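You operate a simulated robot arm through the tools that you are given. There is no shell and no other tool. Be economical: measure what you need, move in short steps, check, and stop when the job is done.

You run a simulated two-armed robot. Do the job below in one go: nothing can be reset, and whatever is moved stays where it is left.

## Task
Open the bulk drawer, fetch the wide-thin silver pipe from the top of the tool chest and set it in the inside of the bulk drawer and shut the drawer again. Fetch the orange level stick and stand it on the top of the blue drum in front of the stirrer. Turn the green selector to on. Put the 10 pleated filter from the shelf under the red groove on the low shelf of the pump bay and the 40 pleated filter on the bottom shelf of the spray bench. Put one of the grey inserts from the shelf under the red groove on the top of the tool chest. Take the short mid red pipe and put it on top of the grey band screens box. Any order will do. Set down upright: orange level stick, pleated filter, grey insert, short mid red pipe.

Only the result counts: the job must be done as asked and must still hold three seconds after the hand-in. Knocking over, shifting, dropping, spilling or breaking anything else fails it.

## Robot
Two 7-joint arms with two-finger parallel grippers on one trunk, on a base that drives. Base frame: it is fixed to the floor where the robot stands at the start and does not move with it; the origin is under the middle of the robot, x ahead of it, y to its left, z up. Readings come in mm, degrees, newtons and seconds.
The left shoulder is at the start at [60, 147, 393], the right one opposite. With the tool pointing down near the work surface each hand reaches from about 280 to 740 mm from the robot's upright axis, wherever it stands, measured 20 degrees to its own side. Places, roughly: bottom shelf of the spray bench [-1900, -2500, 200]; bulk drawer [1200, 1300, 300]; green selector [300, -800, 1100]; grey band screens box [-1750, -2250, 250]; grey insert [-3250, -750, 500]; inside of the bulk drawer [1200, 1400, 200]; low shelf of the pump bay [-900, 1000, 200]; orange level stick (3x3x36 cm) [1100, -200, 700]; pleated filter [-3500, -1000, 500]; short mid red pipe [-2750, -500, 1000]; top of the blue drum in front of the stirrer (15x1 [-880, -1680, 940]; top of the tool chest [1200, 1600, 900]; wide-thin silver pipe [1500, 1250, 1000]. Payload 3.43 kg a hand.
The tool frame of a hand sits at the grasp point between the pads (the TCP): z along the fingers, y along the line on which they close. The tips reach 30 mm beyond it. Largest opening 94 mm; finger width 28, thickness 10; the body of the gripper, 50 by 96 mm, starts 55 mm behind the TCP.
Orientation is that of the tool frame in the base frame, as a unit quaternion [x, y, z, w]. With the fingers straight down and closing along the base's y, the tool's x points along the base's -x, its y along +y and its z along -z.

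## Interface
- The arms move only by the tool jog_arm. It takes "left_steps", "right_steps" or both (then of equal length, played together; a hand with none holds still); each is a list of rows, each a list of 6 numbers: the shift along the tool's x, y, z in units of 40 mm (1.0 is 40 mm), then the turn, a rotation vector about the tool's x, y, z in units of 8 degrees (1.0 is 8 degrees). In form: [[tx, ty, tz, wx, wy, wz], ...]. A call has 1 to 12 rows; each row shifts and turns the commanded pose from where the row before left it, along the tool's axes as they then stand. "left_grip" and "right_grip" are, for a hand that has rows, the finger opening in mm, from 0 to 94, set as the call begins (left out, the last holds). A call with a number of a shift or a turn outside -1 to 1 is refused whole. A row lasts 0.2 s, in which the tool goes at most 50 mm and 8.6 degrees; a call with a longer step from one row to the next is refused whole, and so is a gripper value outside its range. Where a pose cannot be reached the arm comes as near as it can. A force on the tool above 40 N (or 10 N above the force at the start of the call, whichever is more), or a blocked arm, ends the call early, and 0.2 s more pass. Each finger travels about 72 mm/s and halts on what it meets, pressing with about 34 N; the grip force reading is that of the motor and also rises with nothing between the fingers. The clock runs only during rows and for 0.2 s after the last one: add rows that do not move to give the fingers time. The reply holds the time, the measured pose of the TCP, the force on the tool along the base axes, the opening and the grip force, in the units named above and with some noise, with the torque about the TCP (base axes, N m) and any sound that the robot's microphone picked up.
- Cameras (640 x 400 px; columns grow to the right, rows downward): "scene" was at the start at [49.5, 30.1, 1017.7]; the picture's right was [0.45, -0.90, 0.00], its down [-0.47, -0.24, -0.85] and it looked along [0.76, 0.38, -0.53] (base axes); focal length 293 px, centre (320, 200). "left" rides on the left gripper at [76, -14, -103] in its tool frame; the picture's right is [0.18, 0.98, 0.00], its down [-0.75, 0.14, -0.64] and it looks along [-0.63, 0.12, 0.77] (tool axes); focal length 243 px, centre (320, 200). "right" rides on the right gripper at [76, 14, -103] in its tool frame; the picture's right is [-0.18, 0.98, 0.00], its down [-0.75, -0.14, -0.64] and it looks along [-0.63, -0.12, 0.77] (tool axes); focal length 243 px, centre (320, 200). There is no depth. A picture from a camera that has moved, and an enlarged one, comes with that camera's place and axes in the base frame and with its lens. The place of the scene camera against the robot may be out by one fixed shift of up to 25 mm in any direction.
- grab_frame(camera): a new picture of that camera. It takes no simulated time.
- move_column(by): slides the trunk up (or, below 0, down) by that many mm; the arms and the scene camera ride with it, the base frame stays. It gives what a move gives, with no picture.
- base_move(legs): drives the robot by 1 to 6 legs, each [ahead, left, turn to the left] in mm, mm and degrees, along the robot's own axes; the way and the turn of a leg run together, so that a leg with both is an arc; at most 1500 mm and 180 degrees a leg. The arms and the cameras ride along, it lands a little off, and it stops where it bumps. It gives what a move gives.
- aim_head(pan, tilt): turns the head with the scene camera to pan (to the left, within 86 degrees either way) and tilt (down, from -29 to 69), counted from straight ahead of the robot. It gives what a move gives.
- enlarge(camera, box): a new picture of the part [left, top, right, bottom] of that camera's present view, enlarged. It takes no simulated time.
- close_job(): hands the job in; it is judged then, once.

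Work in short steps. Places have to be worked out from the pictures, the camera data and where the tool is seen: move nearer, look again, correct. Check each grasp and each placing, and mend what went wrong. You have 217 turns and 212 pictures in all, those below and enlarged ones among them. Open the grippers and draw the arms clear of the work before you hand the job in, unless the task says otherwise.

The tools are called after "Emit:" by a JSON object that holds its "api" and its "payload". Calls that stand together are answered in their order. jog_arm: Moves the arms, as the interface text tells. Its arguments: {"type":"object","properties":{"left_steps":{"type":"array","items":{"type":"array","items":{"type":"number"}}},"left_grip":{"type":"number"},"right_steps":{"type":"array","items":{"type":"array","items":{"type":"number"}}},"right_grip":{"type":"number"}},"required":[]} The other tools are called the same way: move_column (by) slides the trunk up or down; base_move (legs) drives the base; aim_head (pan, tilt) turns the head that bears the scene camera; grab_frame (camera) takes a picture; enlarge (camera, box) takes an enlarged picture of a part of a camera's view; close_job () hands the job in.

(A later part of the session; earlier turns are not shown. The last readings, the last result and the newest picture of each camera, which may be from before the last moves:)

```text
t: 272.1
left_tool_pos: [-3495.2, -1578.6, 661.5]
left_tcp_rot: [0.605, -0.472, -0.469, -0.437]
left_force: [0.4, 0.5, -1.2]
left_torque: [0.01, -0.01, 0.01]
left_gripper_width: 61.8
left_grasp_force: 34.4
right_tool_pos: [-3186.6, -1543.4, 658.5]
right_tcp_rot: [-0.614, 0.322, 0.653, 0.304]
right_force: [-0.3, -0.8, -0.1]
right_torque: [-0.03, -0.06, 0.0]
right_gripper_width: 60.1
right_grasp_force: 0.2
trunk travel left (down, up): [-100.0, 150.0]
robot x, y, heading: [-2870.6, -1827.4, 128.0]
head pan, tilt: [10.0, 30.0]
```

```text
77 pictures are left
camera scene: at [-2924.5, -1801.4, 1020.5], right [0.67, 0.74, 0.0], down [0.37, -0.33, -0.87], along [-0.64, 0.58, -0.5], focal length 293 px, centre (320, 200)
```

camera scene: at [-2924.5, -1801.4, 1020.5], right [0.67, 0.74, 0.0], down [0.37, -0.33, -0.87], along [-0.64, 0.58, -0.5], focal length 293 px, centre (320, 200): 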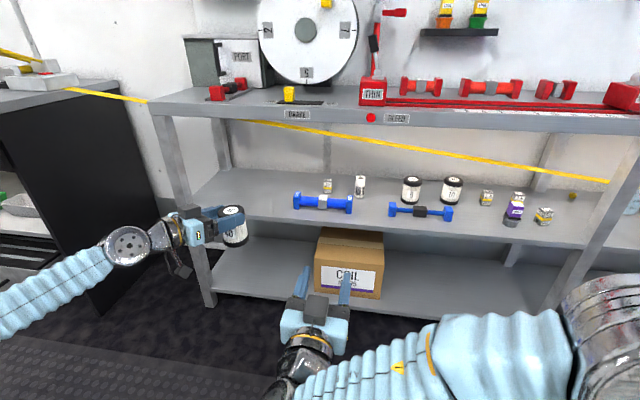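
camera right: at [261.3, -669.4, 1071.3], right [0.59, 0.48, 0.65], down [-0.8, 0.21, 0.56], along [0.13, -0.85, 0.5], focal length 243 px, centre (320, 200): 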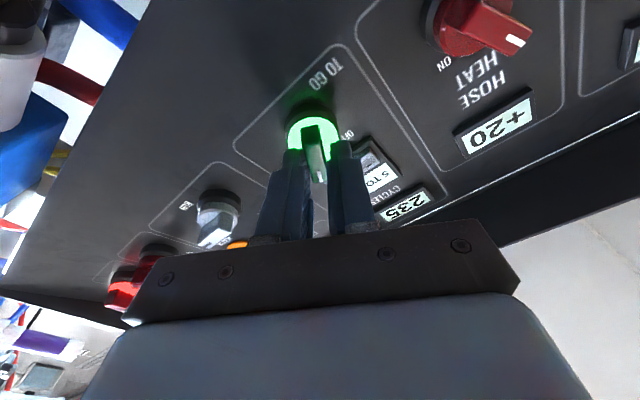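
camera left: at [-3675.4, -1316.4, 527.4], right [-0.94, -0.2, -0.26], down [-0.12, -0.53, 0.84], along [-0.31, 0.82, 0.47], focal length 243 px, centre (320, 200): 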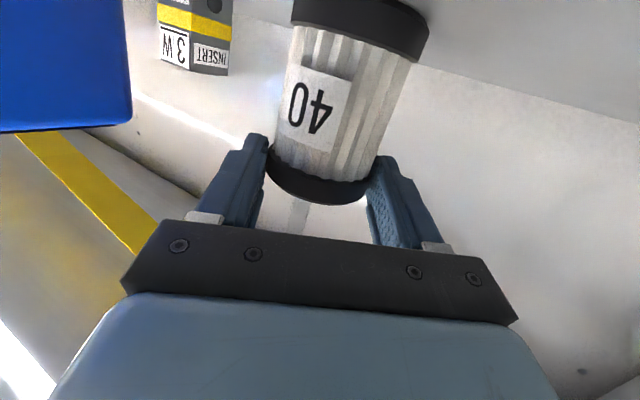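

I have the 40 filter. Now the right hand: raise the trunk, pitch it down and yaw so that it closes fore-aft, for the red pipe on the bench top.

Emit:
{"api": "move_column", "payload": {"by": 150}}

Emit:
{"api": "jog_arm", "payload": {"right_grip": 80, "right_steps": [[0, 0, 0, 0, 1, 0], [0, 0, 0, 0, 1, 0], [0, 0, 0, 0, 1, 0], [0, 0, 0, 0, 1, 0], [0, 0, 0, 0, 1, 0], [0, 0, 0, 0, 1, 0], [0, 0, 0, 0, 1, 0], [0, 0, 0, 0, 1, 0], [0, 0, 0, 0, 1, 0], [0, 0, 0, 0, 1, 0], [0, 0, 0, 0, 1, 0], [0, 0, 0, 0, 0.25, 0]]}}

Emit:
{"api": "jog_arm", "payload": {"right_steps": [[0, 0, 0, 0, 0, -1], [0, 0, 0, 0, 0, -1], [0, 0, 0, 0, 0, -1], [0, 0, 0, 0, 0, -1], [0, 0, 0, 0, 0, -1], [0, 0, 0, 0, 0, -1], [0, 0, 0, 0, 0, -1], [0, 0, 0, 0, 0, -1], [0, 0, 0, 0, 0, -1], [0, 0, 0, 0, 0, -1], [0, 0, 0, 0, 0, -1], [0, 0, 0, 0, 0, -0.25]]}}

Emit:
{"api": "jog_arm", "payload": {"right_steps": [[0, 0, -1, 0, 0, 0], [0, 0, -1, 0, 0, 0], [0, 0, -1, 0, 0, 0], [0, 0, -1, 0, 0, 0], [0, 0, -0.7, 0, 0, 0]]}}

Emit:
{"api": "base_move", "payload": {"legs": [[0, -830, 0]]}}

Emit:
{"api": "aim_head", "payload": {"pan": 0, "tilt": 22}}

Emit:
{"api": "grab_frame", "payload": {"camera": "scene"}}

```text
t: 273.9
left_tool_pos: [-3494.7, -1578.2, 812.8]
left_tcp_rot: [0.605, -0.473, -0.468, -0.437]
left_force: [-0.1, 0.5, -1.2]
left_torque: [-0.04, 0.01, -0.02]
left_gripper_width: 61.7
left_grasp_force: 33.8
right_tool_pos: [-3188.7, -1544.4, 808.1]
right_tcp_rot: [-0.615, 0.321, 0.653, 0.303]
right_force: [0.0, 0.3, 0.0]
right_torque: [0.03, -0.03, -0.03]
right_gripper_width: 60.3
right_grasp_force: 0.0
trunk travel left (down, up): [-250.0, 0.0]
robot x, y, heading: [-2873.7, -1827.3, 127.9]
head pan, tilt: [10.0, 30.0]
```

```text
t: 276.5
left_tool_pos: [-3494.5, -1578.8, 812.0]
left_tcp_rot: [0.605, -0.473, -0.468, -0.437]
left_force: [-1.0, -0.2, -1.0]
left_torque: [-0.04, 0.01, 0.0]
left_gripper_width: 61.4
left_grasp_force: 34.2
right_tool_pos: [-3188.4, -1543.1, 808.3]
right_tcp_rot: [0.896, -0.443, -0.027, 0.013]
right_force: [0.3, 0.2, -0.8]
right_torque: [0.01, 0.0, -0.02]
right_gripper_width: 79.9
right_grasp_force: 0.0
trunk travel left (down, up): [-250.0, 0.0]
robot x, y, heading: [-2875.8, -1829.8, 128.2]
head pan, tilt: [10.0, 30.0]
```

```text
t: 279.1
left_tool_pos: [-3493.7, -1577.6, 811.0]
left_tcp_rot: [0.605, -0.473, -0.468, -0.438]
left_force: [-0.4, -0.7, -0.7]
left_torque: [-0.01, -0.01, -0.01]
left_gripper_width: 60.8
left_grasp_force: 34.3
right_tool_pos: [-3186.6, -1542.5, 808.3]
right_tcp_rot: [0.947, 0.321, -0.029, -0.011]
right_force: [-0.1, 0.0, 0.4]
right_torque: [-0.03, 0.01, -0.04]
right_gripper_width: 79.9
right_grasp_force: 0.1
trunk travel left (down, up): [-250.0, 0.0]
robot x, y, heading: [-2876.3, -1830.0, 128.0]
head pan, tilt: [10.0, 30.0]
```

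```text
t: 280.3
left_tool_pos: [-3493.7, -1577.8, 812.0]
left_tcp_rot: [0.605, -0.473, -0.468, -0.437]
left_force: [-0.4, -1.1, -0.8]
left_torque: [-0.03, 0.01, 0.02]
left_gripper_width: 60.8
left_grasp_force: 33.6
right_tool_pos: [-3176.5, -1543.0, 968.3]
right_tcp_rot: [0.947, 0.321, -0.027, -0.011]
right_force: [0.1, -0.2, -0.3]
right_torque: [0.03, -0.02, 0.01]
right_gripper_width: 80.0
right_grasp_force: 0.1
right hand out of reach, approached as far as the arm can: row 5
trunk travel left (down, up): [-250.0, 0.0]
robot x, y, heading: [-2873.9, -1831.1, 128.1]
head pan, tilt: [10.0, 30.0]
```

```text
t: 284.8
left_tool_pos: [-2842.8, -1067.6, 812.3]
left_tcp_rot: [0.609, -0.468, -0.471, -0.434]
left_force: [1.0, -0.2, -1.1]
left_torque: [-0.03, 0.0, 0.0]
left_gripper_width: 60.6
left_grasp_force: 34.0
right_tool_pos: [-2525.8, -1025.6, 969.7]
right_tcp_rot: [0.944, 0.328, -0.029, -0.009]
right_force: [-0.1, -0.1, 0.2]
right_torque: [0.02, 0.02, 0.0]
right_gripper_width: 80.0
right_grasp_force: 0.1
trunk travel left (down, up): [-250.0, 0.0]
robot x, y, heading: [-2221.3, -1310.5, 128.7]
head pan, tilt: [10.0, 30.0]
```

```text
t: 285.5
left_tool_pos: [-2842.1, -1067.2, 812.0]
left_tcp_rot: [0.608, -0.468, -0.471, -0.434]
left_force: [-0.7, 0.2, -1.3]
left_torque: [-0.04, -0.01, 0.0]
left_gripper_width: 60.7
left_grasp_force: 34.2
right_tool_pos: [-2526.6, -1025.5, 967.5]
right_tcp_rot: [0.944, 0.328, -0.028, -0.01]
right_force: [-1.4, 0.0, 0.2]
right_torque: [0.0, -0.04, -0.01]
right_gripper_width: 80.0
right_grasp_force: 0.1
trunk travel left (down, up): [-250.0, 0.0]
robot x, y, heading: [-2220.0, -1307.7, 128.8]
head pan, tilt: [0.0, 22.0]
```

```text
76 pictures are left
camera scene: at [-2260.2, -1268.4, 1183.3], right [0.78, 0.63, 0.0], down [0.24, -0.29, -0.93], along [-0.58, 0.72, -0.38], focal length 293 px, centre (320, 200)
```

scene: 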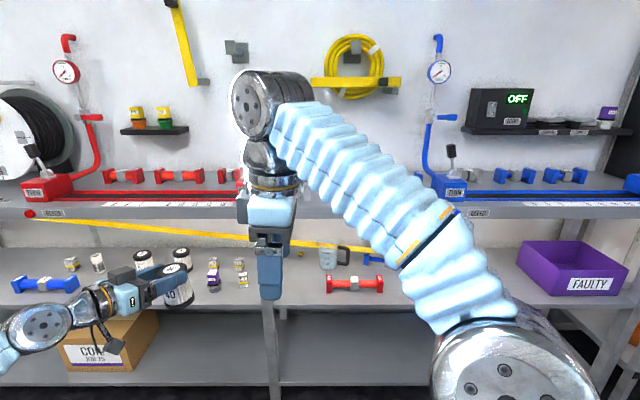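

The arm hides the pipe in the scene view; look with the right hand camera.

Emit:
{"api": "grab_frame", "payload": {"camera": "right"}}

Emit:
{"api": "enlarge", "payload": {"camera": "scene", "box": [90, 150, 330, 220]}}

```text
75 pictures are left
camera right: at [-2451.0, -990.0, 1067.7], right [0.46, -0.89, -0.03], down [-0.64, -0.36, 0.68], along [-0.61, -0.3, -0.73], focal length 243 px, centre (320, 200)
```

right: 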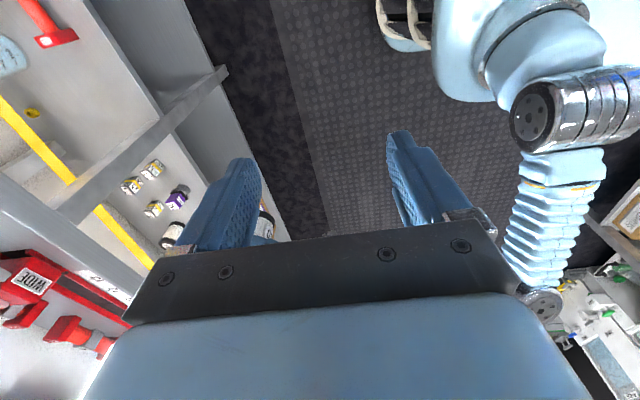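

```text
2.67 times, centred on (210, 185) of scene
camera zoom: at [-2260.2, -1268.4, 1183.3], right [0.78, 0.63, 0.0], down [0.24, -0.29, -0.93], along [-0.58, 0.72, -0.38], focal length 782 px, centre (613, 240)
```

zoom: 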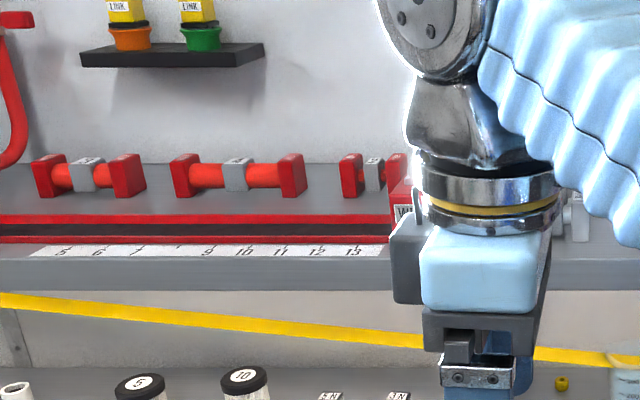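

Emit:
{"api": "base_move", "payload": {"legs": [[0, -280, 0]]}}

Emit:
{"api": "enlarge", "payload": {"camera": "scene", "box": [60, 150, 220, 220]}}

Emit:
{"api": "enlarge", "payload": {"camera": "scene", "box": [0, 150, 130, 220]}}

```text
t: 287.4
left_tool_pos: [-2630.0, -893.7, 811.9]
left_tcp_rot: [0.608, -0.469, -0.471, -0.434]
left_force: [0.8, 0.5, -1.1]
left_torque: [0.03, 0.01, -0.01]
left_gripper_width: 60.3
left_grasp_force: 33.9
right_tool_pos: [-2310.9, -851.6, 968.5]
right_tcp_rot: [0.944, 0.328, -0.029, -0.01]
right_force: [0.0, -0.5, 0.6]
right_torque: [0.01, -0.01, -0.02]
right_gripper_width: 79.6
right_grasp_force: 0.0
trunk travel left (down, up): [-250.0, 0.0]
robot x, y, heading: [-2004.1, -1132.5, 128.8]
head pan, tilt: [0.0, 22.0]
```

```text
4.00 times, centred on (140, 185) of scene
camera zoom: at [-2045.1, -1094.6, 1183.4], right [0.78, 0.63, 0.0], down [0.24, -0.29, -0.93], along [-0.58, 0.72, -0.37], focal length 1174 px, centre (1040, 260)
```

zoom: 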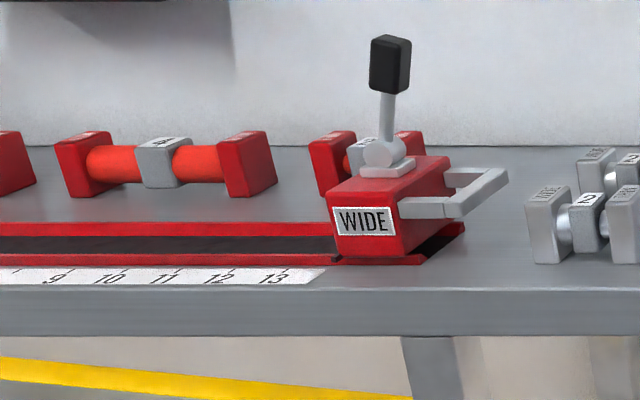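

```text
4.92 times, centred on (65, 185) of scene
camera zoom: at [-2045.1, -1094.6, 1183.4], right [0.78, 0.63, 0.0], down [0.24, -0.29, -0.93], along [-0.58, 0.72, -0.37], focal length 1444 px, centre (1575, 274)
```

zoom: 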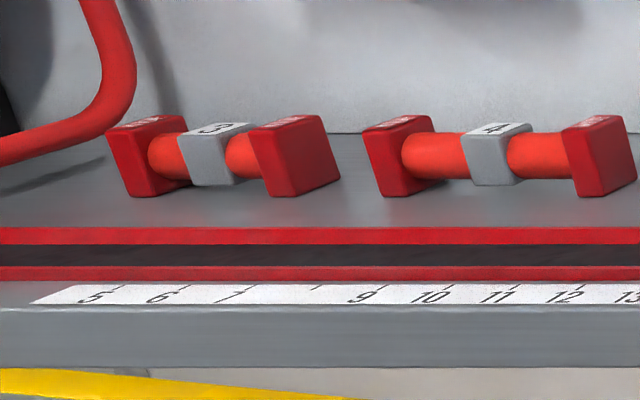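

Emit:
{"api": "enlarge", "payload": {"camera": "scene", "box": [120, 140, 340, 260]}}

Emit:
{"api": "grab_frame", "payload": {"camera": "right"}}

```text
2.91 times, centred on (230, 200) of scene
camera zoom: at [-2045.1, -1094.6, 1183.4], right [0.78, 0.63, 0.0], down [0.24, -0.29, -0.93], along [-0.58, 0.72, -0.37], focal length 854 px, centre (582, 200)
```

zoom: 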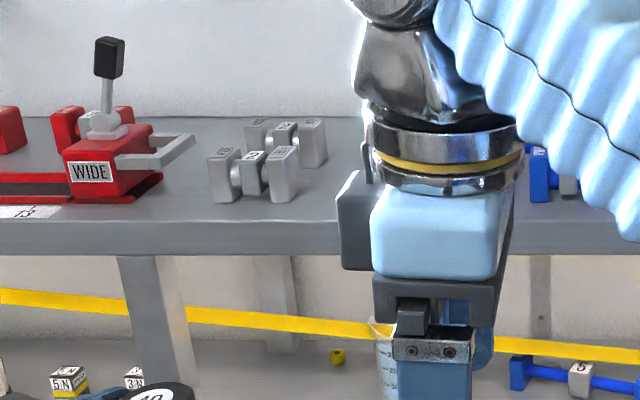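

```text
70 pictures are left
camera right: at [-2236.0, -816.2, 1067.7], right [0.46, -0.88, -0.03], down [-0.64, -0.36, 0.68], along [-0.61, -0.3, -0.73], focal length 243 px, centre (320, 200)
```

right: 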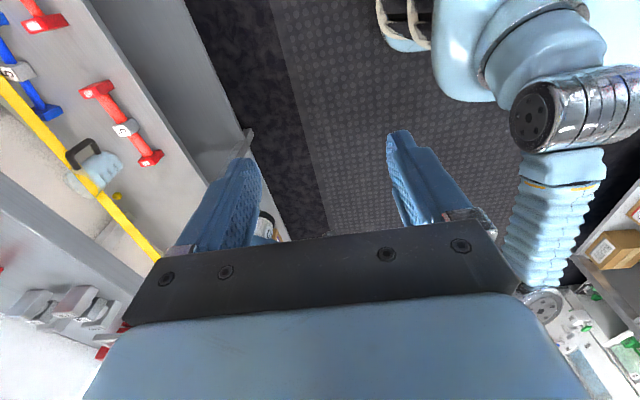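

Emit:
{"api": "base_move", "payload": {"legs": [[0, -240, 0]]}}

Emit:
{"api": "enlarge", "payload": {"camera": "scene", "box": [100, 150, 260, 250]}}

```text
t: 289.2
left_tool_pos: [-2441.6, -742.2, 811.1]
left_tcp_rot: [0.608, -0.469, -0.471, -0.434]
left_force: [0.9, 0.0, -1.2]
left_torque: [-0.02, -0.01, -0.01]
left_gripper_width: 60.6
left_grasp_force: 34.1
right_tool_pos: [-2124.6, -702.3, 968.8]
right_tcp_rot: [0.944, 0.328, -0.028, -0.008]
right_force: [-0.1, -0.6, 0.8]
right_torque: [-0.01, 0.0, -0.01]
right_gripper_width: 79.8
right_grasp_force: 0.0
trunk travel left (down, up): [-250.0, 0.0]
robot x, y, heading: [-1820.1, -985.1, 128.9]
head pan, tilt: [0.0, 22.0]
```

```text
4.00 times, centred on (180, 200) of scene
camera zoom: at [-1859.8, -945.2, 1183.4], right [0.78, 0.63, 0.0], down [0.24, -0.29, -0.93], along [-0.58, 0.72, -0.37], focal length 1174 px, centre (880, 200)
```

zoom: 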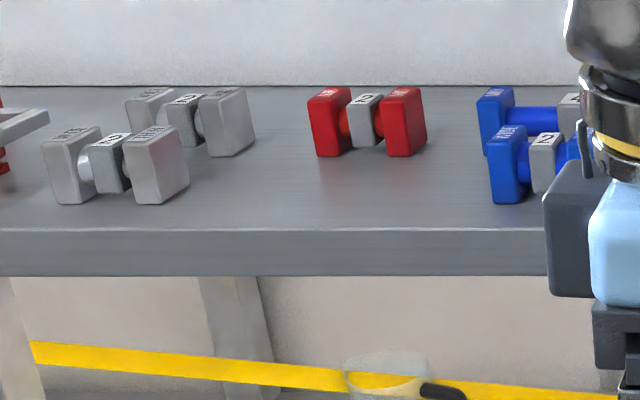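

Emit:
{"api": "enlarge", "payload": {"camera": "scene", "box": [172, 168, 210, 192]}}

```text
16.00 times, centred on (191, 180) of scene
camera zoom: at [-1859.8, -945.2, 1183.4], right [0.78, 0.63, 0.0], down [0.24, -0.29, -0.93], along [-0.58, 0.72, -0.37], focal length 4695 px, centre (2384, 520)
```

zoom: 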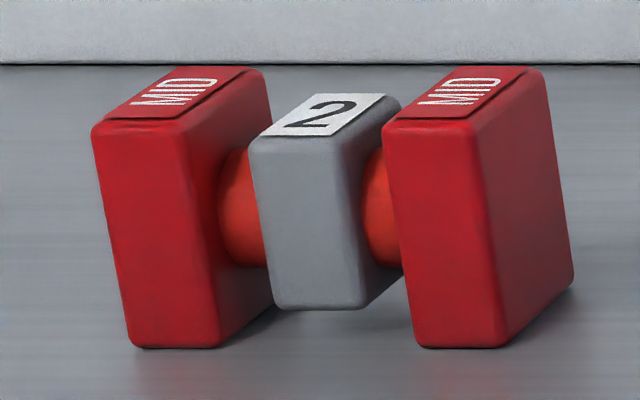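

Confirmed: MID/2 red pipe at about (-2770,-494). I turn the base 30° left so the filter in the left hand stays off the bench, and move the right hand outward with matching yaw.

Emit:
{"api": "jog_arm", "payload": {"right_steps": [[0.9, 0, 0, 0, 0, 0], [0.9, 0, 0, 0, 0, 0], [0.9, 0, 0, 0, 0, 0], [0.9, 0, 0, 0, 0, 0], [0.9, 0, 0, 0, 0, 0], [0.9, 0, 0, 0, 0, 0], [0.9, 0, 0, 0, 0, 0], [0.9, 0, 0, 0, 0, 0], [0, 0, 0, 0, 0, 1], [0, 0, 0, 0, 0, 1], [0, 0, 0, 0, 0, 1], [0, 0, 0, 0, 0, 0.75]]}}

Emit:
{"api": "base_move", "payload": {"legs": [[0, 0, 30], [400, 100, 0]]}}

Emit:
{"api": "aim_head", "payload": {"pan": -25, "tilt": 25}}

Emit:
{"api": "grab_frame", "payload": {"camera": "scene"}}

Emit:
{"api": "grab_frame", "payload": {"camera": "right"}}

```text
t: 291.8
left_tool_pos: [-2442.5, -741.9, 811.4]
left_tcp_rot: [0.608, -0.47, -0.47, -0.434]
left_force: [0.1, 0.4, -0.5]
left_torque: [-0.02, 0.01, 0.01]
left_gripper_width: 60.8
left_grasp_force: 33.4
right_tool_pos: [-1900.4, -523.3, 954.5]
right_tcp_rot: [0.997, 0.071, -0.029, -0.002]
right_force: [0.5, 0.2, 0.5]
right_torque: [0.02, 0.0, -0.03]
right_gripper_width: 79.9
right_grasp_force: 0.0
trunk travel left (down, up): [-250.0, 0.0]
robot x, y, heading: [-1820.5, -983.3, 129.2]
head pan, tilt: [0.0, 22.0]
```

```text
t: 295.8
left_tool_pos: [-2887.5, -1038.7, 811.8]
left_tcp_rot: [0.71, -0.295, -0.567, -0.297]
left_force: [0.7, 0.4, -0.6]
left_torque: [0.0, -0.02, 0.03]
left_gripper_width: 60.5
left_grasp_force: 34.0
right_tool_pos: [-2527.6, -578.2, 953.0]
right_tcp_rot: [0.944, 0.329, -0.029, 0.005]
right_force: [-0.2, -0.3, -1.1]
right_torque: [-0.01, 0.0, -0.03]
right_gripper_width: 79.9
right_grasp_force: 0.1
trunk travel left (down, up): [-250.0, 0.0]
robot x, y, heading: [-2223.6, -938.6, 159.1]
head pan, tilt: [0.0, 22.0]
```

```text
t: 296.7
left_tool_pos: [-2886.4, -1039.1, 810.7]
left_tcp_rot: [0.71, -0.294, -0.567, -0.296]
left_force: [-0.3, -1.0, -0.6]
left_torque: [-0.06, 0.0, -0.01]
left_gripper_width: 60.6
left_grasp_force: 34.0
right_tool_pos: [-2527.2, -578.7, 954.9]
right_tcp_rot: [0.944, 0.329, -0.03, 0.007]
right_force: [-0.7, 0.4, -0.4]
right_torque: [0.02, 0.0, 0.02]
right_gripper_width: 80.0
right_grasp_force: 0.0
trunk travel left (down, up): [-250.0, 0.0]
robot x, y, heading: [-2224.9, -936.0, 159.0]
head pan, tilt: [-25.0, 25.0]
```

```text
67 pictures are left
camera scene: at [-2263.8, -890.2, 1178.5], right [0.72, 0.69, 0.0], down [0.29, -0.3, -0.91], along [-0.63, 0.65, -0.42], focal length 293 px, centre (320, 200)
```

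scene: 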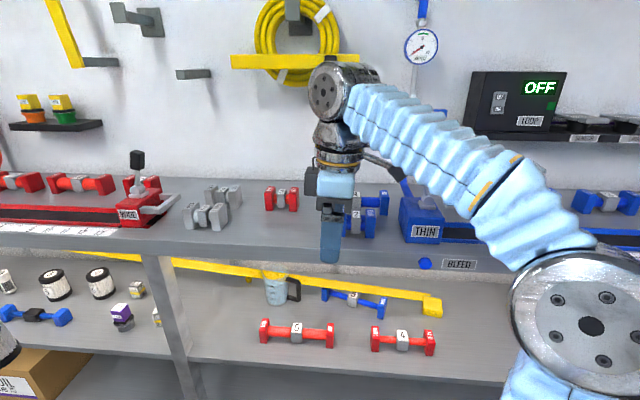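

```text
66 pictures are left
camera right: at [-2453.6, -539.3, 1053.6], right [0.47, -0.88, 0.0], down [-0.64, -0.34, 0.69], along [-0.61, -0.32, -0.73], focal length 243 px, centre (320, 200)
```

right: 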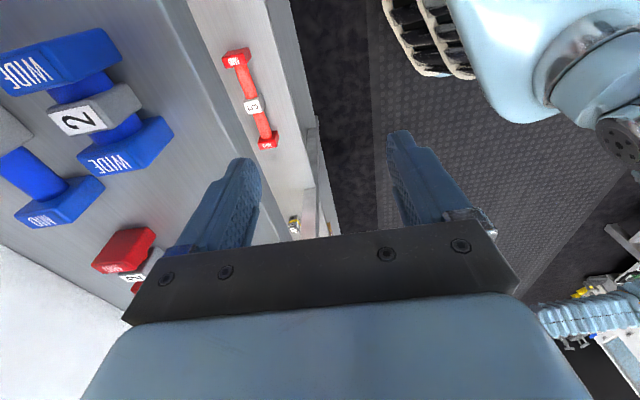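

Pipe middle is at about (-2822,-460), top z≈888, bench z≈840. I raise the left hand over bench height and drive ahead 220.

Emit:
{"api": "jog_arm", "payload": {"left_steps": [[-0.9, 0, 0, 0, 0, 0], [-0.9, 0, 0, 0, 0, 0], [-0.9, 0, 0, 0, 0, 0], [-0.9, 0, 0, 0, 0, 0], [-0.9, 0, 0, 0, 0, 0]]}}

Emit:
{"api": "base_move", "payload": {"legs": [[220, 0, 0]]}}

Emit:
{"api": "grab_frame", "payload": {"camera": "right"}}

Emit:
{"api": "grab_frame", "payload": {"camera": "scene"}}

```text
t: 297.9
left_tool_pos: [-2921.0, -1028.1, 991.0]
left_tcp_rot: [0.71, -0.295, -0.567, -0.297]
left_force: [-0.4, -0.3, -1.0]
left_torque: [-0.06, -0.03, -0.05]
left_gripper_width: 60.5
left_grasp_force: 34.1
right_tool_pos: [-2527.9, -578.9, 954.6]
right_tcp_rot: [0.944, 0.328, -0.03, 0.005]
right_force: [-0.9, -0.1, -0.7]
right_torque: [0.0, -0.03, -0.02]
right_gripper_width: 80.0
right_grasp_force: 0.0
trunk travel left (down, up): [-250.0, 0.0]
robot x, y, heading: [-2228.8, -934.6, 159.2]
head pan, tilt: [-25.0, 25.0]
```

```text
t: 299.6
left_tool_pos: [-3127.4, -945.8, 989.8]
left_tcp_rot: [0.709, -0.296, -0.567, -0.297]
left_force: [0.1, -0.7, -1.2]
left_torque: [0.0, -0.01, 0.01]
left_gripper_width: 60.6
left_grasp_force: 34.0
right_tool_pos: [-2734.0, -497.7, 954.6]
right_tcp_rot: [0.944, 0.328, -0.029, 0.006]
right_force: [0.6, -0.2, -0.5]
right_torque: [0.04, 0.01, 0.0]
right_gripper_width: 79.7
right_grasp_force: 0.1
trunk travel left (down, up): [-250.0, 0.0]
robot x, y, heading: [-2432.8, -857.2, 158.8]
head pan, tilt: [-25.0, 25.0]
```

```text
65 pictures are left
camera right: at [-2659.7, -459.1, 1053.7], right [0.46, -0.89, 0.0], down [-0.64, -0.34, 0.69], along [-0.61, -0.32, -0.73], focal length 243 px, centre (320, 200)
```

right: 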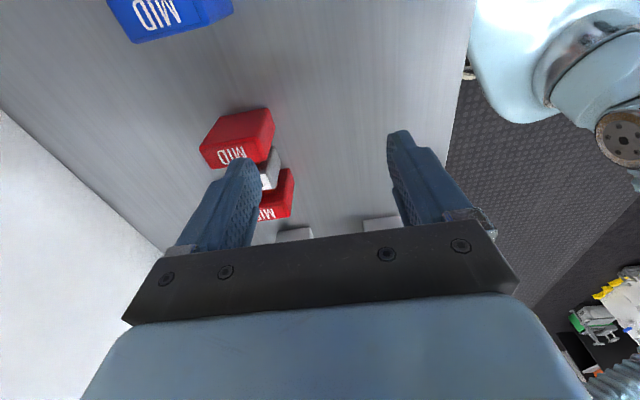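

```text
64 pictures are left
camera scene: at [-2470.5, -810.4, 1178.5], right [0.72, 0.69, 0.0], down [0.29, -0.3, -0.91], along [-0.63, 0.65, -0.42], focal length 293 px, centre (320, 200)
```

scene: 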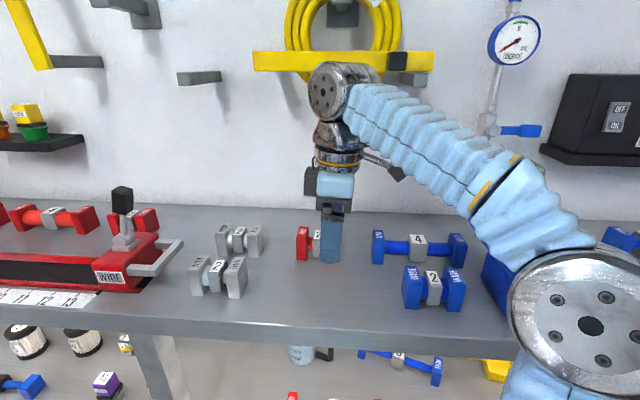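

Block tops: A (-2776,-444), B (-2817,-491). I yaw -10° to align, move 67 mm ahead over block A's inner side, and check.

Emit:
{"api": "jog_arm", "payload": {"right_grip": 80, "right_steps": [[0, 0, 0.4, 0, 0, -0.65], [0, 0, 0, 0, 0, -0.6], [0.1, -0.85, 0, 0, 0, 0], [0, -0.83, 0, 0, 0, 0]]}}

Emit:
{"api": "grab_frame", "payload": {"camera": "right"}}

```text
t: 300.6
left_tool_pos: [-3127.1, -946.7, 989.8]
left_tcp_rot: [0.708, -0.295, -0.568, -0.297]
left_force: [-1.0, 0.5, -1.0]
left_torque: [-0.05, -0.04, 0.01]
left_gripper_width: 60.4
left_grasp_force: 33.9
right_tool_pos: [-2781.0, -449.5, 940.8]
right_tcp_rot: [0.912, 0.409, -0.031, 0.002]
right_force: [2.2, -1.4, 11.4]
right_torque: [0.36, 0.21, -0.08]
right_gripper_width: 78.5
right_grasp_force: 0.0
trunk travel left (down, up): [-250.0, 0.0]
robot x, y, heading: [-2428.9, -858.7, 158.8]
head pan, tilt: [-25.0, 25.0]
```

```text
63 pictures are left
camera right: at [-2713.5, -399.5, 1040.3], right [0.61, -0.79, -0.01], down [-0.57, -0.45, 0.69], along [-0.55, -0.41, -0.73], focal length 243 px, centre (320, 200)
```

right: 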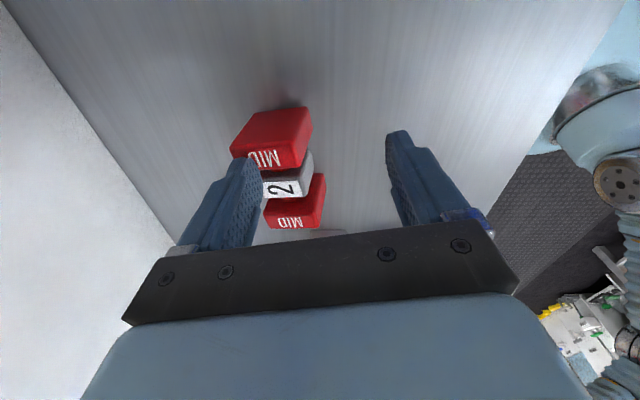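

An 11 N contact: the far finger rests on the pipe, so its top is ≈911. I rise 30 mm, shift 25 mm further ahead, 8 mm right, and look again.

Emit:
{"api": "jog_arm", "payload": {"right_grip": 88, "right_steps": [[0, 0, -0.6, 0, 0, 0], [0.2, -0.63, 0, 0, 0, 0]]}}

Emit:
{"api": "grab_frame", "payload": {"camera": "right"}}

```text
t: 301.2
left_tool_pos: [-3123.0, -954.5, 991.7]
left_tcp_rot: [0.707, -0.294, -0.569, -0.3]
left_force: [0.3, 0.4, -0.8]
left_torque: [-0.01, 0.01, 0.01]
left_gripper_width: 60.5
left_grasp_force: 33.7
right_tool_pos: [-2791.4, -436.5, 971.4]
right_tcp_rot: [0.91, 0.414, -0.033, -0.003]
right_force: [-0.6, 0.2, -0.1]
right_torque: [-0.03, 0.03, -0.02]
right_gripper_width: 87.9
right_grasp_force: 0.0
trunk travel left (down, up): [-250.0, 0.0]
robot x, y, heading: [-2433.7, -856.7, 159.2]
head pan, tilt: [-25.0, 25.0]
```

```text
62 pictures are left
camera right: at [-2723.9, -386.8, 1069.5], right [0.62, -0.79, -0.02], down [-0.56, -0.46, 0.69], along [-0.55, -0.41, -0.72], focal length 243 px, centre (320, 200)
```

right: 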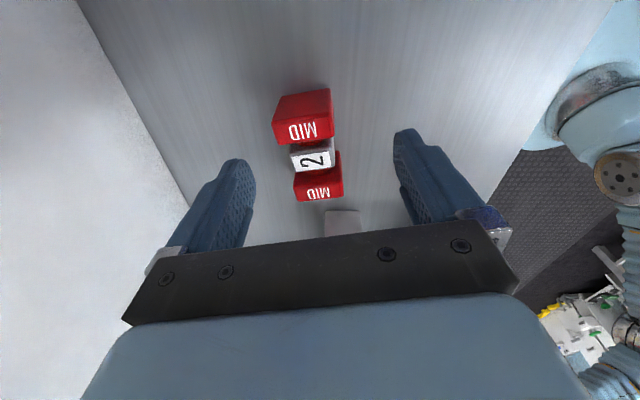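

Centred: the tool axis meets block A's inner edge. Lower 72 mm and close.

Emit:
{"api": "jog_arm", "payload": {"right_steps": [[0, -0.05, 0.8, 0, 0, 0], [0, 0, 0.6, 0, 0, 0], [0, 0, 0.35, 0, 0, 0]]}}

Emit:
{"api": "jog_arm", "payload": {"right_grip": 20, "right_steps": [[0, 0, 0, 0, 0, 0], [0, 0, 0, 0, 0, 0], [0, 0, 0, 0, 0, 0], [0, 0, 0, 0, 0, 0]]}}

Emit:
{"api": "grab_frame", "payload": {"camera": "right"}}

```text
t: 302.0
left_tool_pos: [-3127.8, -946.3, 988.6]
left_tcp_rot: [0.709, -0.295, -0.568, -0.296]
left_force: [-0.1, -0.2, -1.2]
left_torque: [-0.03, -0.03, 0.01]
left_gripper_width: 60.4
left_grasp_force: 34.2
right_tool_pos: [-2799.9, -427.0, 892.3]
right_tcp_rot: [0.913, 0.408, -0.029, 0.003]
right_force: [0.1, 0.2, 0.5]
right_torque: [-0.03, 0.0, -0.02]
right_gripper_width: 87.8
right_grasp_force: 0.1
trunk travel left (down, up): [-250.0, 0.0]
robot x, y, heading: [-2435.0, -853.0, 159.0]
head pan, tilt: [-25.0, 25.0]
```

```text
t: 303.0
left_tool_pos: [-3127.2, -946.5, 989.7]
left_tcp_rot: [0.709, -0.295, -0.567, -0.297]
left_force: [0.4, -0.5, -2.3]
left_torque: [-0.01, 0.02, 0.03]
left_gripper_width: 60.3
left_grasp_force: 33.8
right_tool_pos: [-2800.0, -427.4, 894.6]
right_tcp_rot: [0.912, 0.409, -0.03, 0.003]
right_force: [-0.4, -0.7, 0.8]
right_torque: [0.0, -0.12, -0.04]
right_gripper_width: 47.0
right_grasp_force: 34.1
trunk travel left (down, up): [-250.0, 0.0]
robot x, y, heading: [-2435.3, -858.0, 158.8]
head pan, tilt: [-25.0, 25.0]
```

```text
61 pictures are left
camera right: at [-2732.3, -377.3, 993.1], right [0.61, -0.79, -0.01], down [-0.57, -0.45, 0.69], along [-0.55, -0.41, -0.73], focal length 243 px, centre (320, 200)
```

right: 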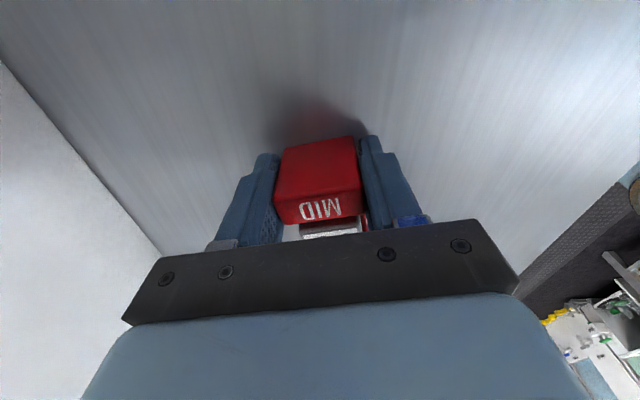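

Gripped (47 mm). Lift 60 mm and verify height.

Emit:
{"api": "jog_arm", "payload": {"right_steps": [[0, 0, -0.75, 0, 0, 0], [0, 0, -0.75, 0, 0, 0], [0, 0, 0, 0, 0, 0]]}}

Emit:
{"api": "grab_frame", "payload": {"camera": "right"}}

```text
t: 303.8
left_tool_pos: [-3128.1, -946.9, 988.9]
left_tcp_rot: [0.709, -0.295, -0.567, -0.297]
left_force: [-0.4, 0.3, -0.8]
left_torque: [-0.03, 0.02, 0.0]
left_gripper_width: 60.4
left_grasp_force: 33.8
right_tool_pos: [-2797.5, -425.3, 952.6]
right_tcp_rot: [0.912, 0.409, -0.03, 0.003]
right_force: [-0.7, -0.2, -2.2]
right_torque: [0.03, -0.05, 0.02]
right_gripper_width: 47.5
right_grasp_force: 34.3
trunk travel left (down, up): [-250.0, 0.0]
robot x, y, heading: [-2430.9, -853.9, 159.1]
head pan, tilt: [-25.0, 25.0]
```

```text
60 pictures are left
camera right: at [-2730.2, -375.9, 1052.8], right [0.61, -0.79, -0.01], down [-0.57, -0.45, 0.69], along [-0.55, -0.41, -0.73], focal length 243 px, centre (320, 200)
```

right: 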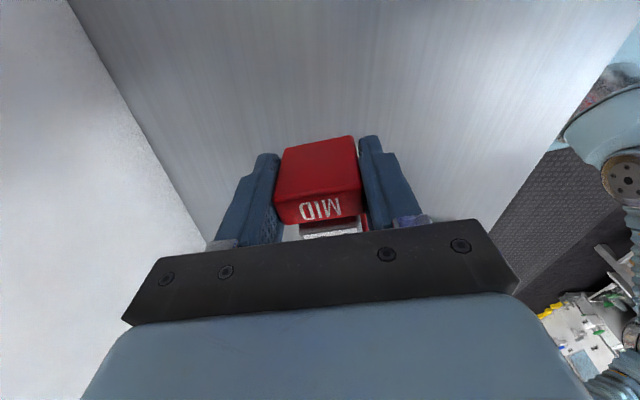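

Held level. Raise a bit more and withdraw straight away from the bench.

Emit:
{"api": "jog_arm", "payload": {"right_steps": [[0, 0, -0.5, 0, 0, 0], [0, 0, 0, 0, 0, 0]]}}

Emit:
{"api": "base_move", "payload": {"legs": [[-429, 258, 0]]}}

Emit:
{"api": "aim_head", "payload": {"pan": 80, "tilt": 25}}

Emit:
{"api": "grab_frame", "payload": {"camera": "scene"}}

```text
t: 304.4
left_tool_pos: [-3127.6, -945.7, 990.6]
left_tcp_rot: [0.709, -0.295, -0.567, -0.297]
left_force: [-0.1, 0.6, -1.7]
left_torque: [-0.05, -0.03, 0.03]
left_gripper_width: 60.4
left_grasp_force: 34.3
right_tool_pos: [-2797.0, -425.3, 964.1]
right_tcp_rot: [0.912, 0.41, -0.029, 0.003]
right_force: [0.3, -1.1, -1.2]
right_torque: [0.02, 0.0, -0.02]
right_gripper_width: 47.4
right_grasp_force: 34.0
right hand out of reach, approached as far as the arm can: row 1
trunk travel left (down, up): [-250.0, 0.0]
robot x, y, heading: [-2432.2, -855.9, 159.2]
head pan, tilt: [-25.0, 25.0]
```

```text
t: 307.4
left_tool_pos: [-2809.3, -1344.5, 988.1]
left_tcp_rot: [0.71, -0.294, -0.567, -0.296]
left_force: [0.2, 0.2, -1.7]
left_torque: [-0.04, 0.01, 0.02]
left_gripper_width: 60.3
left_grasp_force: 34.0
right_tool_pos: [-2478.8, -823.6, 964.5]
right_tcp_rot: [0.912, 0.409, -0.03, 0.003]
right_force: [0.0, 0.3, -1.8]
right_torque: [0.04, -0.01, -0.02]
right_gripper_width: 47.2
right_grasp_force: 33.8
trunk travel left (down, up): [-250.0, 0.0]
robot x, y, heading: [-2114.9, -1254.7, 158.8]
head pan, tilt: [-25.0, 25.0]
```

```text
t: 309.2
left_tool_pos: [-2809.3, -1343.8, 989.6]
left_tcp_rot: [0.71, -0.295, -0.567, -0.296]
left_force: [0.2, -0.5, -1.5]
left_torque: [-0.03, 0.01, -0.02]
left_gripper_width: 60.1
left_grasp_force: 34.3
right_tool_pos: [-2478.8, -822.4, 963.3]
right_tcp_rot: [0.912, 0.409, -0.03, 0.003]
right_force: [-0.2, 0.5, -2.0]
right_torque: [0.05, -0.04, -0.01]
right_gripper_width: 47.2
right_grasp_force: 33.9
trunk travel left (down, up): [-250.0, 0.0]
robot x, y, heading: [-2118.6, -1253.0, 158.8]
head pan, tilt: [80.0, 25.0]
```

```text
59 pictures are left
camera scene: at [-2135.9, -1353.1, 1178.5], right [-0.86, 0.52, 0.0], down [0.22, 0.36, -0.91], along [-0.47, -0.78, -0.42], focal length 293 px, centre (320, 200)
```

scene: 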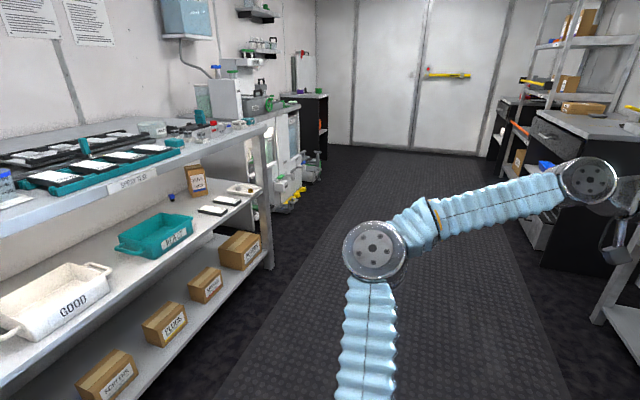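

The spray bench is across the aisle, with boxes on its bottom shelf. Turn left 149° to face it and look.

Emit:
{"api": "base_move", "payload": {"legs": [[0, 0, 149]]}}

Emit:
{"api": "aim_head", "payload": {"pan": -5, "tilt": 38}}

Emit:
{"api": "grab_frame", "payload": {"camera": "scene"}}

```text
t: 315.6
left_tool_pos: [-1482.9, -1551.1, 988.7]
left_tcp_rot: [0.483, 0.598, -0.444, 0.461]
left_force: [0.1, 0.4, -0.9]
left_torque: [0.05, 0.03, 0.0]
left_gripper_width: 60.3
left_grasp_force: 34.5
right_tool_pos: [-2040.7, -1813.0, 965.3]
right_tcp_rot: [-0.137, 0.99, -0.006, 0.03]
right_force: [1.3, -0.5, -2.6]
right_torque: [-0.01, 0.06, -0.02]
right_gripper_width: 47.5
right_grasp_force: 34.0
trunk travel left (down, up): [-250.0, 0.0]
robot x, y, heading: [-2117.3, -1254.0, -53.5]
head pan, tilt: [80.0, 25.0]
```

```text
t: 317.2
left_tool_pos: [-1480.2, -1550.1, 988.6]
left_tcp_rot: [0.483, 0.597, -0.445, 0.461]
left_force: [-0.1, 0.2, -0.9]
left_torque: [0.06, 0.03, -0.01]
left_gripper_width: 60.4
left_grasp_force: 34.0
right_tool_pos: [-2042.0, -1813.2, 963.2]
right_tcp_rot: [-0.137, 0.99, -0.006, 0.029]
right_force: [0.6, -0.1, -2.2]
right_torque: [-0.02, 0.04, -0.01]
right_gripper_width: 47.0
right_grasp_force: 33.8
trunk travel left (down, up): [-250.0, 0.0]
robot x, y, heading: [-2115.1, -1253.8, -53.7]
head pan, tilt: [-5.0, 38.0]
```

```text
58 pictures are left
camera scene: at [-2088.6, -1313.3, 1158.2], right [-0.85, -0.52, 0.0], down [-0.32, 0.53, -0.79], along [0.41, -0.67, -0.62], focal length 293 px, centre (320, 200)
```

scene: 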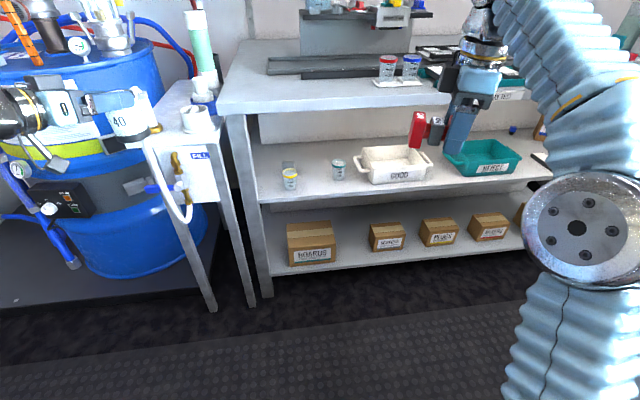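

Emit:
{"api": "enlarge", "payload": {"camera": "scene", "box": [270, 190, 530, 290]}}

Emit:
{"api": "enlarge", "payload": {"camera": "scene", "box": [0, 60, 200, 180]}}

```text
2.46 times, centred on (400, 240) of scene
camera zoom: at [-2088.6, -1313.3, 1158.2], right [-0.85, -0.52, 0.0], down [-0.32, 0.53, -0.79], along [0.41, -0.67, -0.62], focal length 722 px, centre (123, 102)
```

zoom: 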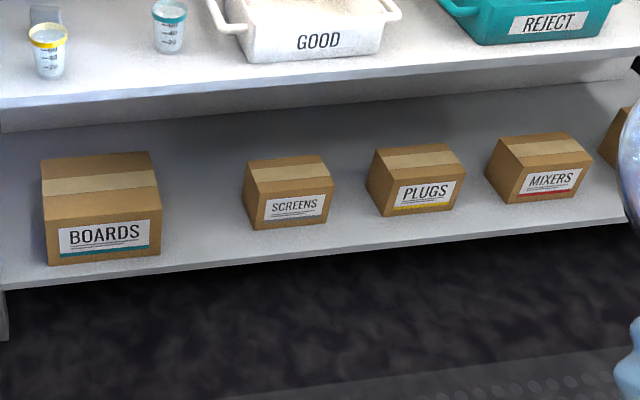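

```text
3.20 times, centred on (100, 120) of scene
camera zoom: at [-2088.6, -1313.3, 1158.2], right [-0.85, -0.52, 0.0], down [-0.32, 0.53, -0.79], along [0.41, -0.67, -0.62], focal length 939 px, centre (1024, 456)
```

zoom: 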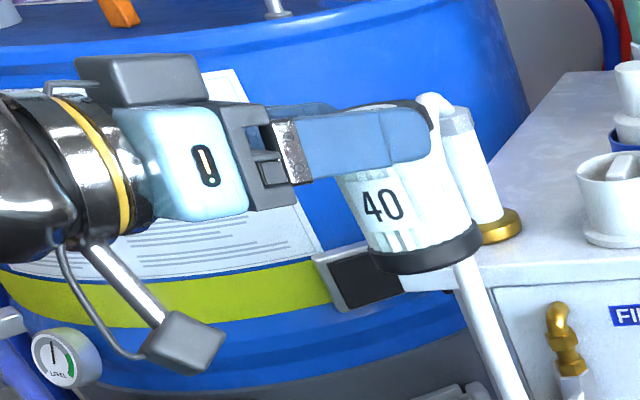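

The SCREENS box (grey band) and a free gap between BOARDS and SCREENS on the bottom shelf are visible. The shelves overhang, so everything must go in horizontally. I yaw the left hand straight ahead (about vertical), and yaw the right hand so the pipe points fore-aft.

Emit:
{"api": "jog_arm", "payload": {"left_steps": [[-0.92, -0.08, -0.17, 0, 0, 0], [0, 0, 0, -0.92, -0.08, -0.17], [0, 0, 0, -0.92, -0.08, -0.17], [0, 0, 0, -0.92, -0.08, -0.17], [0, 0, 0, -0.92, -0.08, -0.17], [0, 0, 0, 0, 0, 0], [0, 0, 0, 0, 0, 0], [0, 0, 0, 0, 0, 0], [0, 0, 0, 0, 0, 0]], "right_steps": [[0, 0, 0, 0, 0, 1], [0, 0, 0, 0, 0, 1], [0, 0, 0, 0, 0, 1], [0, 0, 0, 0, 0, 1], [0, 0, 0, 0, 0, 1], [0, 0, 0, 0, 0, 1], [0, 0, 0, 0, 0, 1], [0, 0, 0, 0, 0, 1], [0, 0, 0, 0, 0, 0.45]]}}

Emit:
{"api": "base_move", "payload": {"legs": [[0, -410, 1.5]]}}

Emit:
{"api": "grab_frame", "payload": {"camera": "scene"}}

```text
t: 319.2
left_tool_pos: [-1481.6, -1551.6, 1026.7]
left_tcp_rot: [0.311, 0.702, -0.31, 0.56]
left_force: [0.5, 0.6, -1.3]
left_torque: [0.03, 0.02, 0.0]
left_gripper_width: 60.3
left_grasp_force: 34.0
right_tool_pos: [-2040.8, -1810.4, 963.4]
right_tcp_rot: [0.438, 0.899, 0.012, 0.028]
right_force: [-0.8, 0.4, -2.0]
right_torque: [0.07, 0.03, 0.01]
right_gripper_width: 47.3
right_grasp_force: 34.2
trunk travel left (down, up): [-250.0, 0.0]
robot x, y, heading: [-2117.0, -1253.3, -53.6]
head pan, tilt: [-5.0, 38.0]
```

```text
t: 321.8
left_tool_pos: [-1807.7, -1789.2, 1025.9]
left_tcp_rot: [0.307, 0.704, -0.307, 0.562]
left_force: [-1.1, -0.4, -1.5]
left_torque: [0.01, 0.0, 0.03]
left_gripper_width: 60.4
left_grasp_force: 33.8
right_tool_pos: [-2362.9, -2056.4, 962.7]
right_tcp_rot: [0.431, 0.902, 0.012, 0.028]
right_force: [0.7, 0.3, -1.5]
right_torque: [0.0, 0.02, -0.04]
right_gripper_width: 47.2
right_grasp_force: 33.8
trunk travel left (down, up): [-250.0, 0.0]
robot x, y, heading: [-2447.7, -1498.1, -52.9]
head pan, tilt: [-5.0, 38.0]
```

```text
55 pictures are left
camera scene: at [-2417.8, -1558.6, 1158.2], right [-0.85, -0.53, 0.0], down [-0.33, 0.52, -0.79], along [0.42, -0.67, -0.62], focal length 293 px, centre (320, 200)
```

scene: 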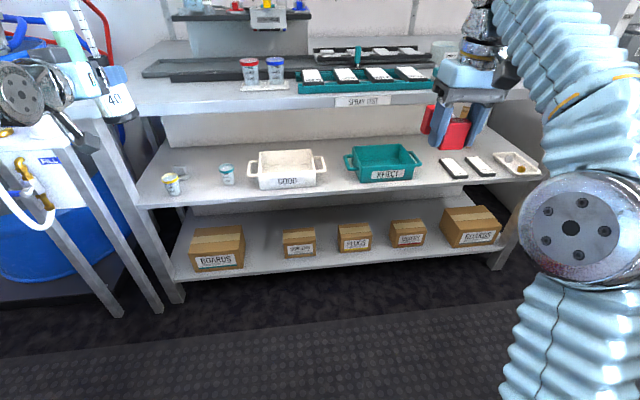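

Shift the base right 170, lower trunk and left arm to shelf height in front of the gap.

Emit:
{"api": "base_move", "payload": {"legs": [[0, -165, 0]]}}

Emit:
{"api": "move_column", "payload": {"by": -250}}

Emit:
{"api": "jog_arm", "payload": {"left_steps": [[1, 0, 0, 0, 0, 0], [1, 0, 0, 0, 0, 0], [1, 0, 0, 0, 0, 0], [1, 0, 0, 0, 0, 0], [1, 0, 0, 0, 0, 0], [1, 0, 0, 0, 0, 0], [1, 0, 0, 0, 0, 0], [1, 0, 0, 0, 0, 0], [1, 0, 0, 0, 0, 0], [1, 0, 0, 0, 0, 0], [1, 0, 0, 0, 0, 0]]}}

Emit:
{"api": "grab_frame", "payload": {"camera": "left"}}

Emit:
{"api": "grab_frame", "payload": {"camera": "scene"}}

```text
t: 323.2
left_tool_pos: [-1941.6, -1889.3, 1027.6]
left_tcp_rot: [0.307, 0.704, -0.306, 0.562]
left_force: [-0.6, -1.2, -0.7]
left_torque: [-0.01, -0.01, 0.01]
left_gripper_width: 60.4
left_grasp_force: 34.0
right_tool_pos: [-2497.4, -2156.5, 964.0]
right_tcp_rot: [0.431, 0.902, 0.013, 0.028]
right_force: [0.0, 0.0, -1.1]
right_torque: [0.01, 0.03, 0.0]
right_gripper_width: 47.2
right_grasp_force: 34.1
trunk travel left (down, up): [-250.0, 0.0]
robot x, y, heading: [-2580.0, -1600.8, -53.0]
head pan, tilt: [-5.0, 38.0]
```

```text
t: 325.8
left_tool_pos: [-1940.5, -1890.2, 776.2]
left_tcp_rot: [0.307, 0.704, -0.307, 0.562]
left_force: [-0.2, 0.0, -1.4]
left_torque: [0.02, 0.05, 0.03]
left_gripper_width: 60.2
left_grasp_force: 34.3
right_tool_pos: [-2497.4, -2157.9, 713.7]
right_tcp_rot: [0.432, 0.901, 0.012, 0.028]
right_force: [-0.7, 0.3, -2.0]
right_torque: [0.08, 0.04, -0.01]
right_gripper_width: 47.4
right_grasp_force: 34.1
trunk travel left (down, up): [0.0, 250.0]
robot x, y, heading: [-2578.9, -1599.7, -52.8]
head pan, tilt: [-5.0, 38.0]
```

```text
t: 328.2
left_tool_pos: [-2007.1, -1841.5, 392.7]
left_tcp_rot: [0.311, 0.708, -0.305, 0.556]
left_force: [0.1, 0.0, -1.0]
left_torque: [0.01, -0.01, 0.03]
left_gripper_width: 60.2
left_grasp_force: 34.2
left hand out of reach, approached as far as the arm can: row 10, 11
right_tool_pos: [-2498.3, -2157.8, 713.1]
right_tcp_rot: [0.432, 0.902, 0.012, 0.027]
right_force: [1.3, 0.2, -2.0]
right_torque: [0.0, 0.03, 0.02]
right_gripper_width: 47.5
right_grasp_force: 34.1
trunk travel left (down, up): [0.0, 250.0]
robot x, y, heading: [-2574.5, -1596.2, -53.1]
head pan, tilt: [-5.0, 38.0]
```

```text
54 pictures are left
camera left: at [-2092.7, -1762.9, 340.7], right [0.73, 0.63, -0.26], down [-0.13, 0.51, 0.85], along [0.67, -0.59, 0.46], focal length 243 px, centre (320, 200)
```

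left: 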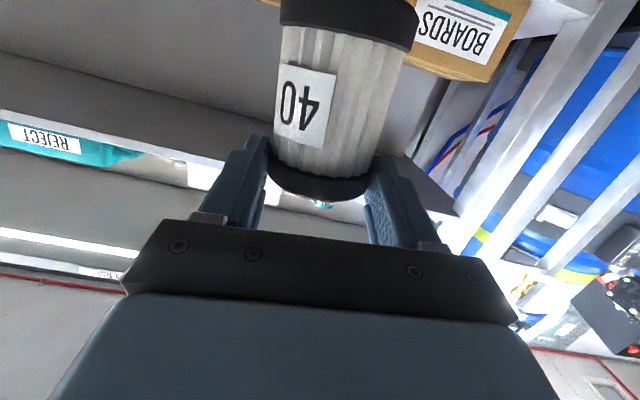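

```text
53 pictures are left
camera scene: at [-2551.2, -1659.2, 908.2], right [-0.85, -0.53, 0.0], down [-0.33, 0.52, -0.79], along [0.42, -0.67, -0.62], focal length 293 px, centre (320, 200)
```

scene: 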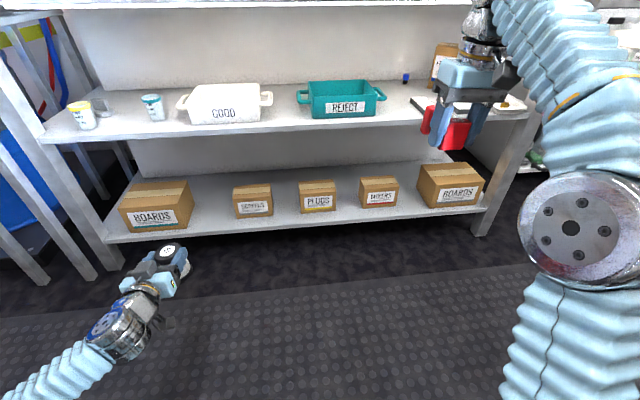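

The hand is roughly in line; I move the base left 40 and ahead 200, then view with the left camera.

Emit:
{"api": "base_move", "payload": {"legs": [[200, 40, 0]]}}

Emit:
{"api": "grab_frame", "payload": {"camera": "left"}}

Emit:
{"api": "enlarge", "payload": {"camera": "scene", "box": [60, 170, 300, 320]}}

```text
t: 329.8
left_tool_pos: [-1852.3, -1976.8, 392.6]
left_tcp_rot: [0.31, 0.708, -0.305, 0.556]
left_force: [1.3, 0.9, -1.4]
left_torque: [-0.01, 0.02, -0.01]
left_gripper_width: 60.2
left_grasp_force: 33.7
right_tool_pos: [-2342.9, -2291.2, 713.8]
right_tcp_rot: [0.431, 0.902, 0.012, 0.028]
right_force: [0.2, 0.8, -1.7]
right_torque: [0.08, 0.02, 0.0]
right_gripper_width: 47.3
right_grasp_force: 34.2
trunk travel left (down, up): [0.0, 250.0]
robot x, y, heading: [-2426.9, -1735.9, -52.9]
head pan, tilt: [-5.0, 38.0]
```

```text
52 pictures are left
camera left: at [-1939.3, -1897.1, 340.8], right [0.73, 0.63, -0.27], down [-0.13, 0.51, 0.85], along [0.67, -0.58, 0.46], focal length 243 px, centre (320, 200)
```

left: 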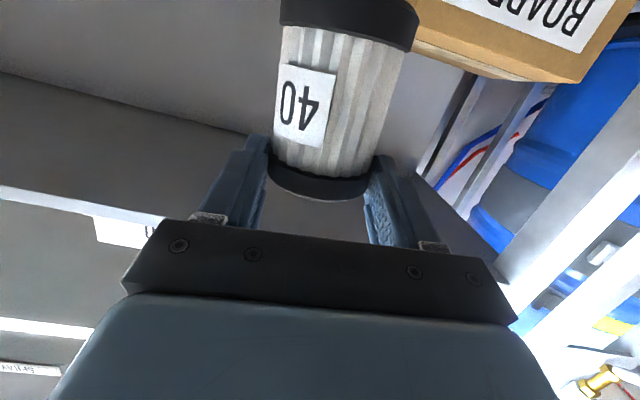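

```text
2.67 times, centred on (180, 245) of scene
camera zoom: at [-2398.1, -1794.4, 908.2], right [-0.85, -0.53, 0.0], down [-0.33, 0.52, -0.79], along [0.42, -0.67, -0.62], focal length 782 px, centre (693, 80)
```

zoom: 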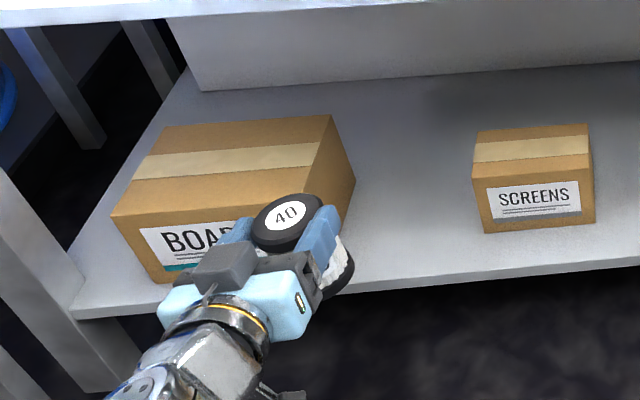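

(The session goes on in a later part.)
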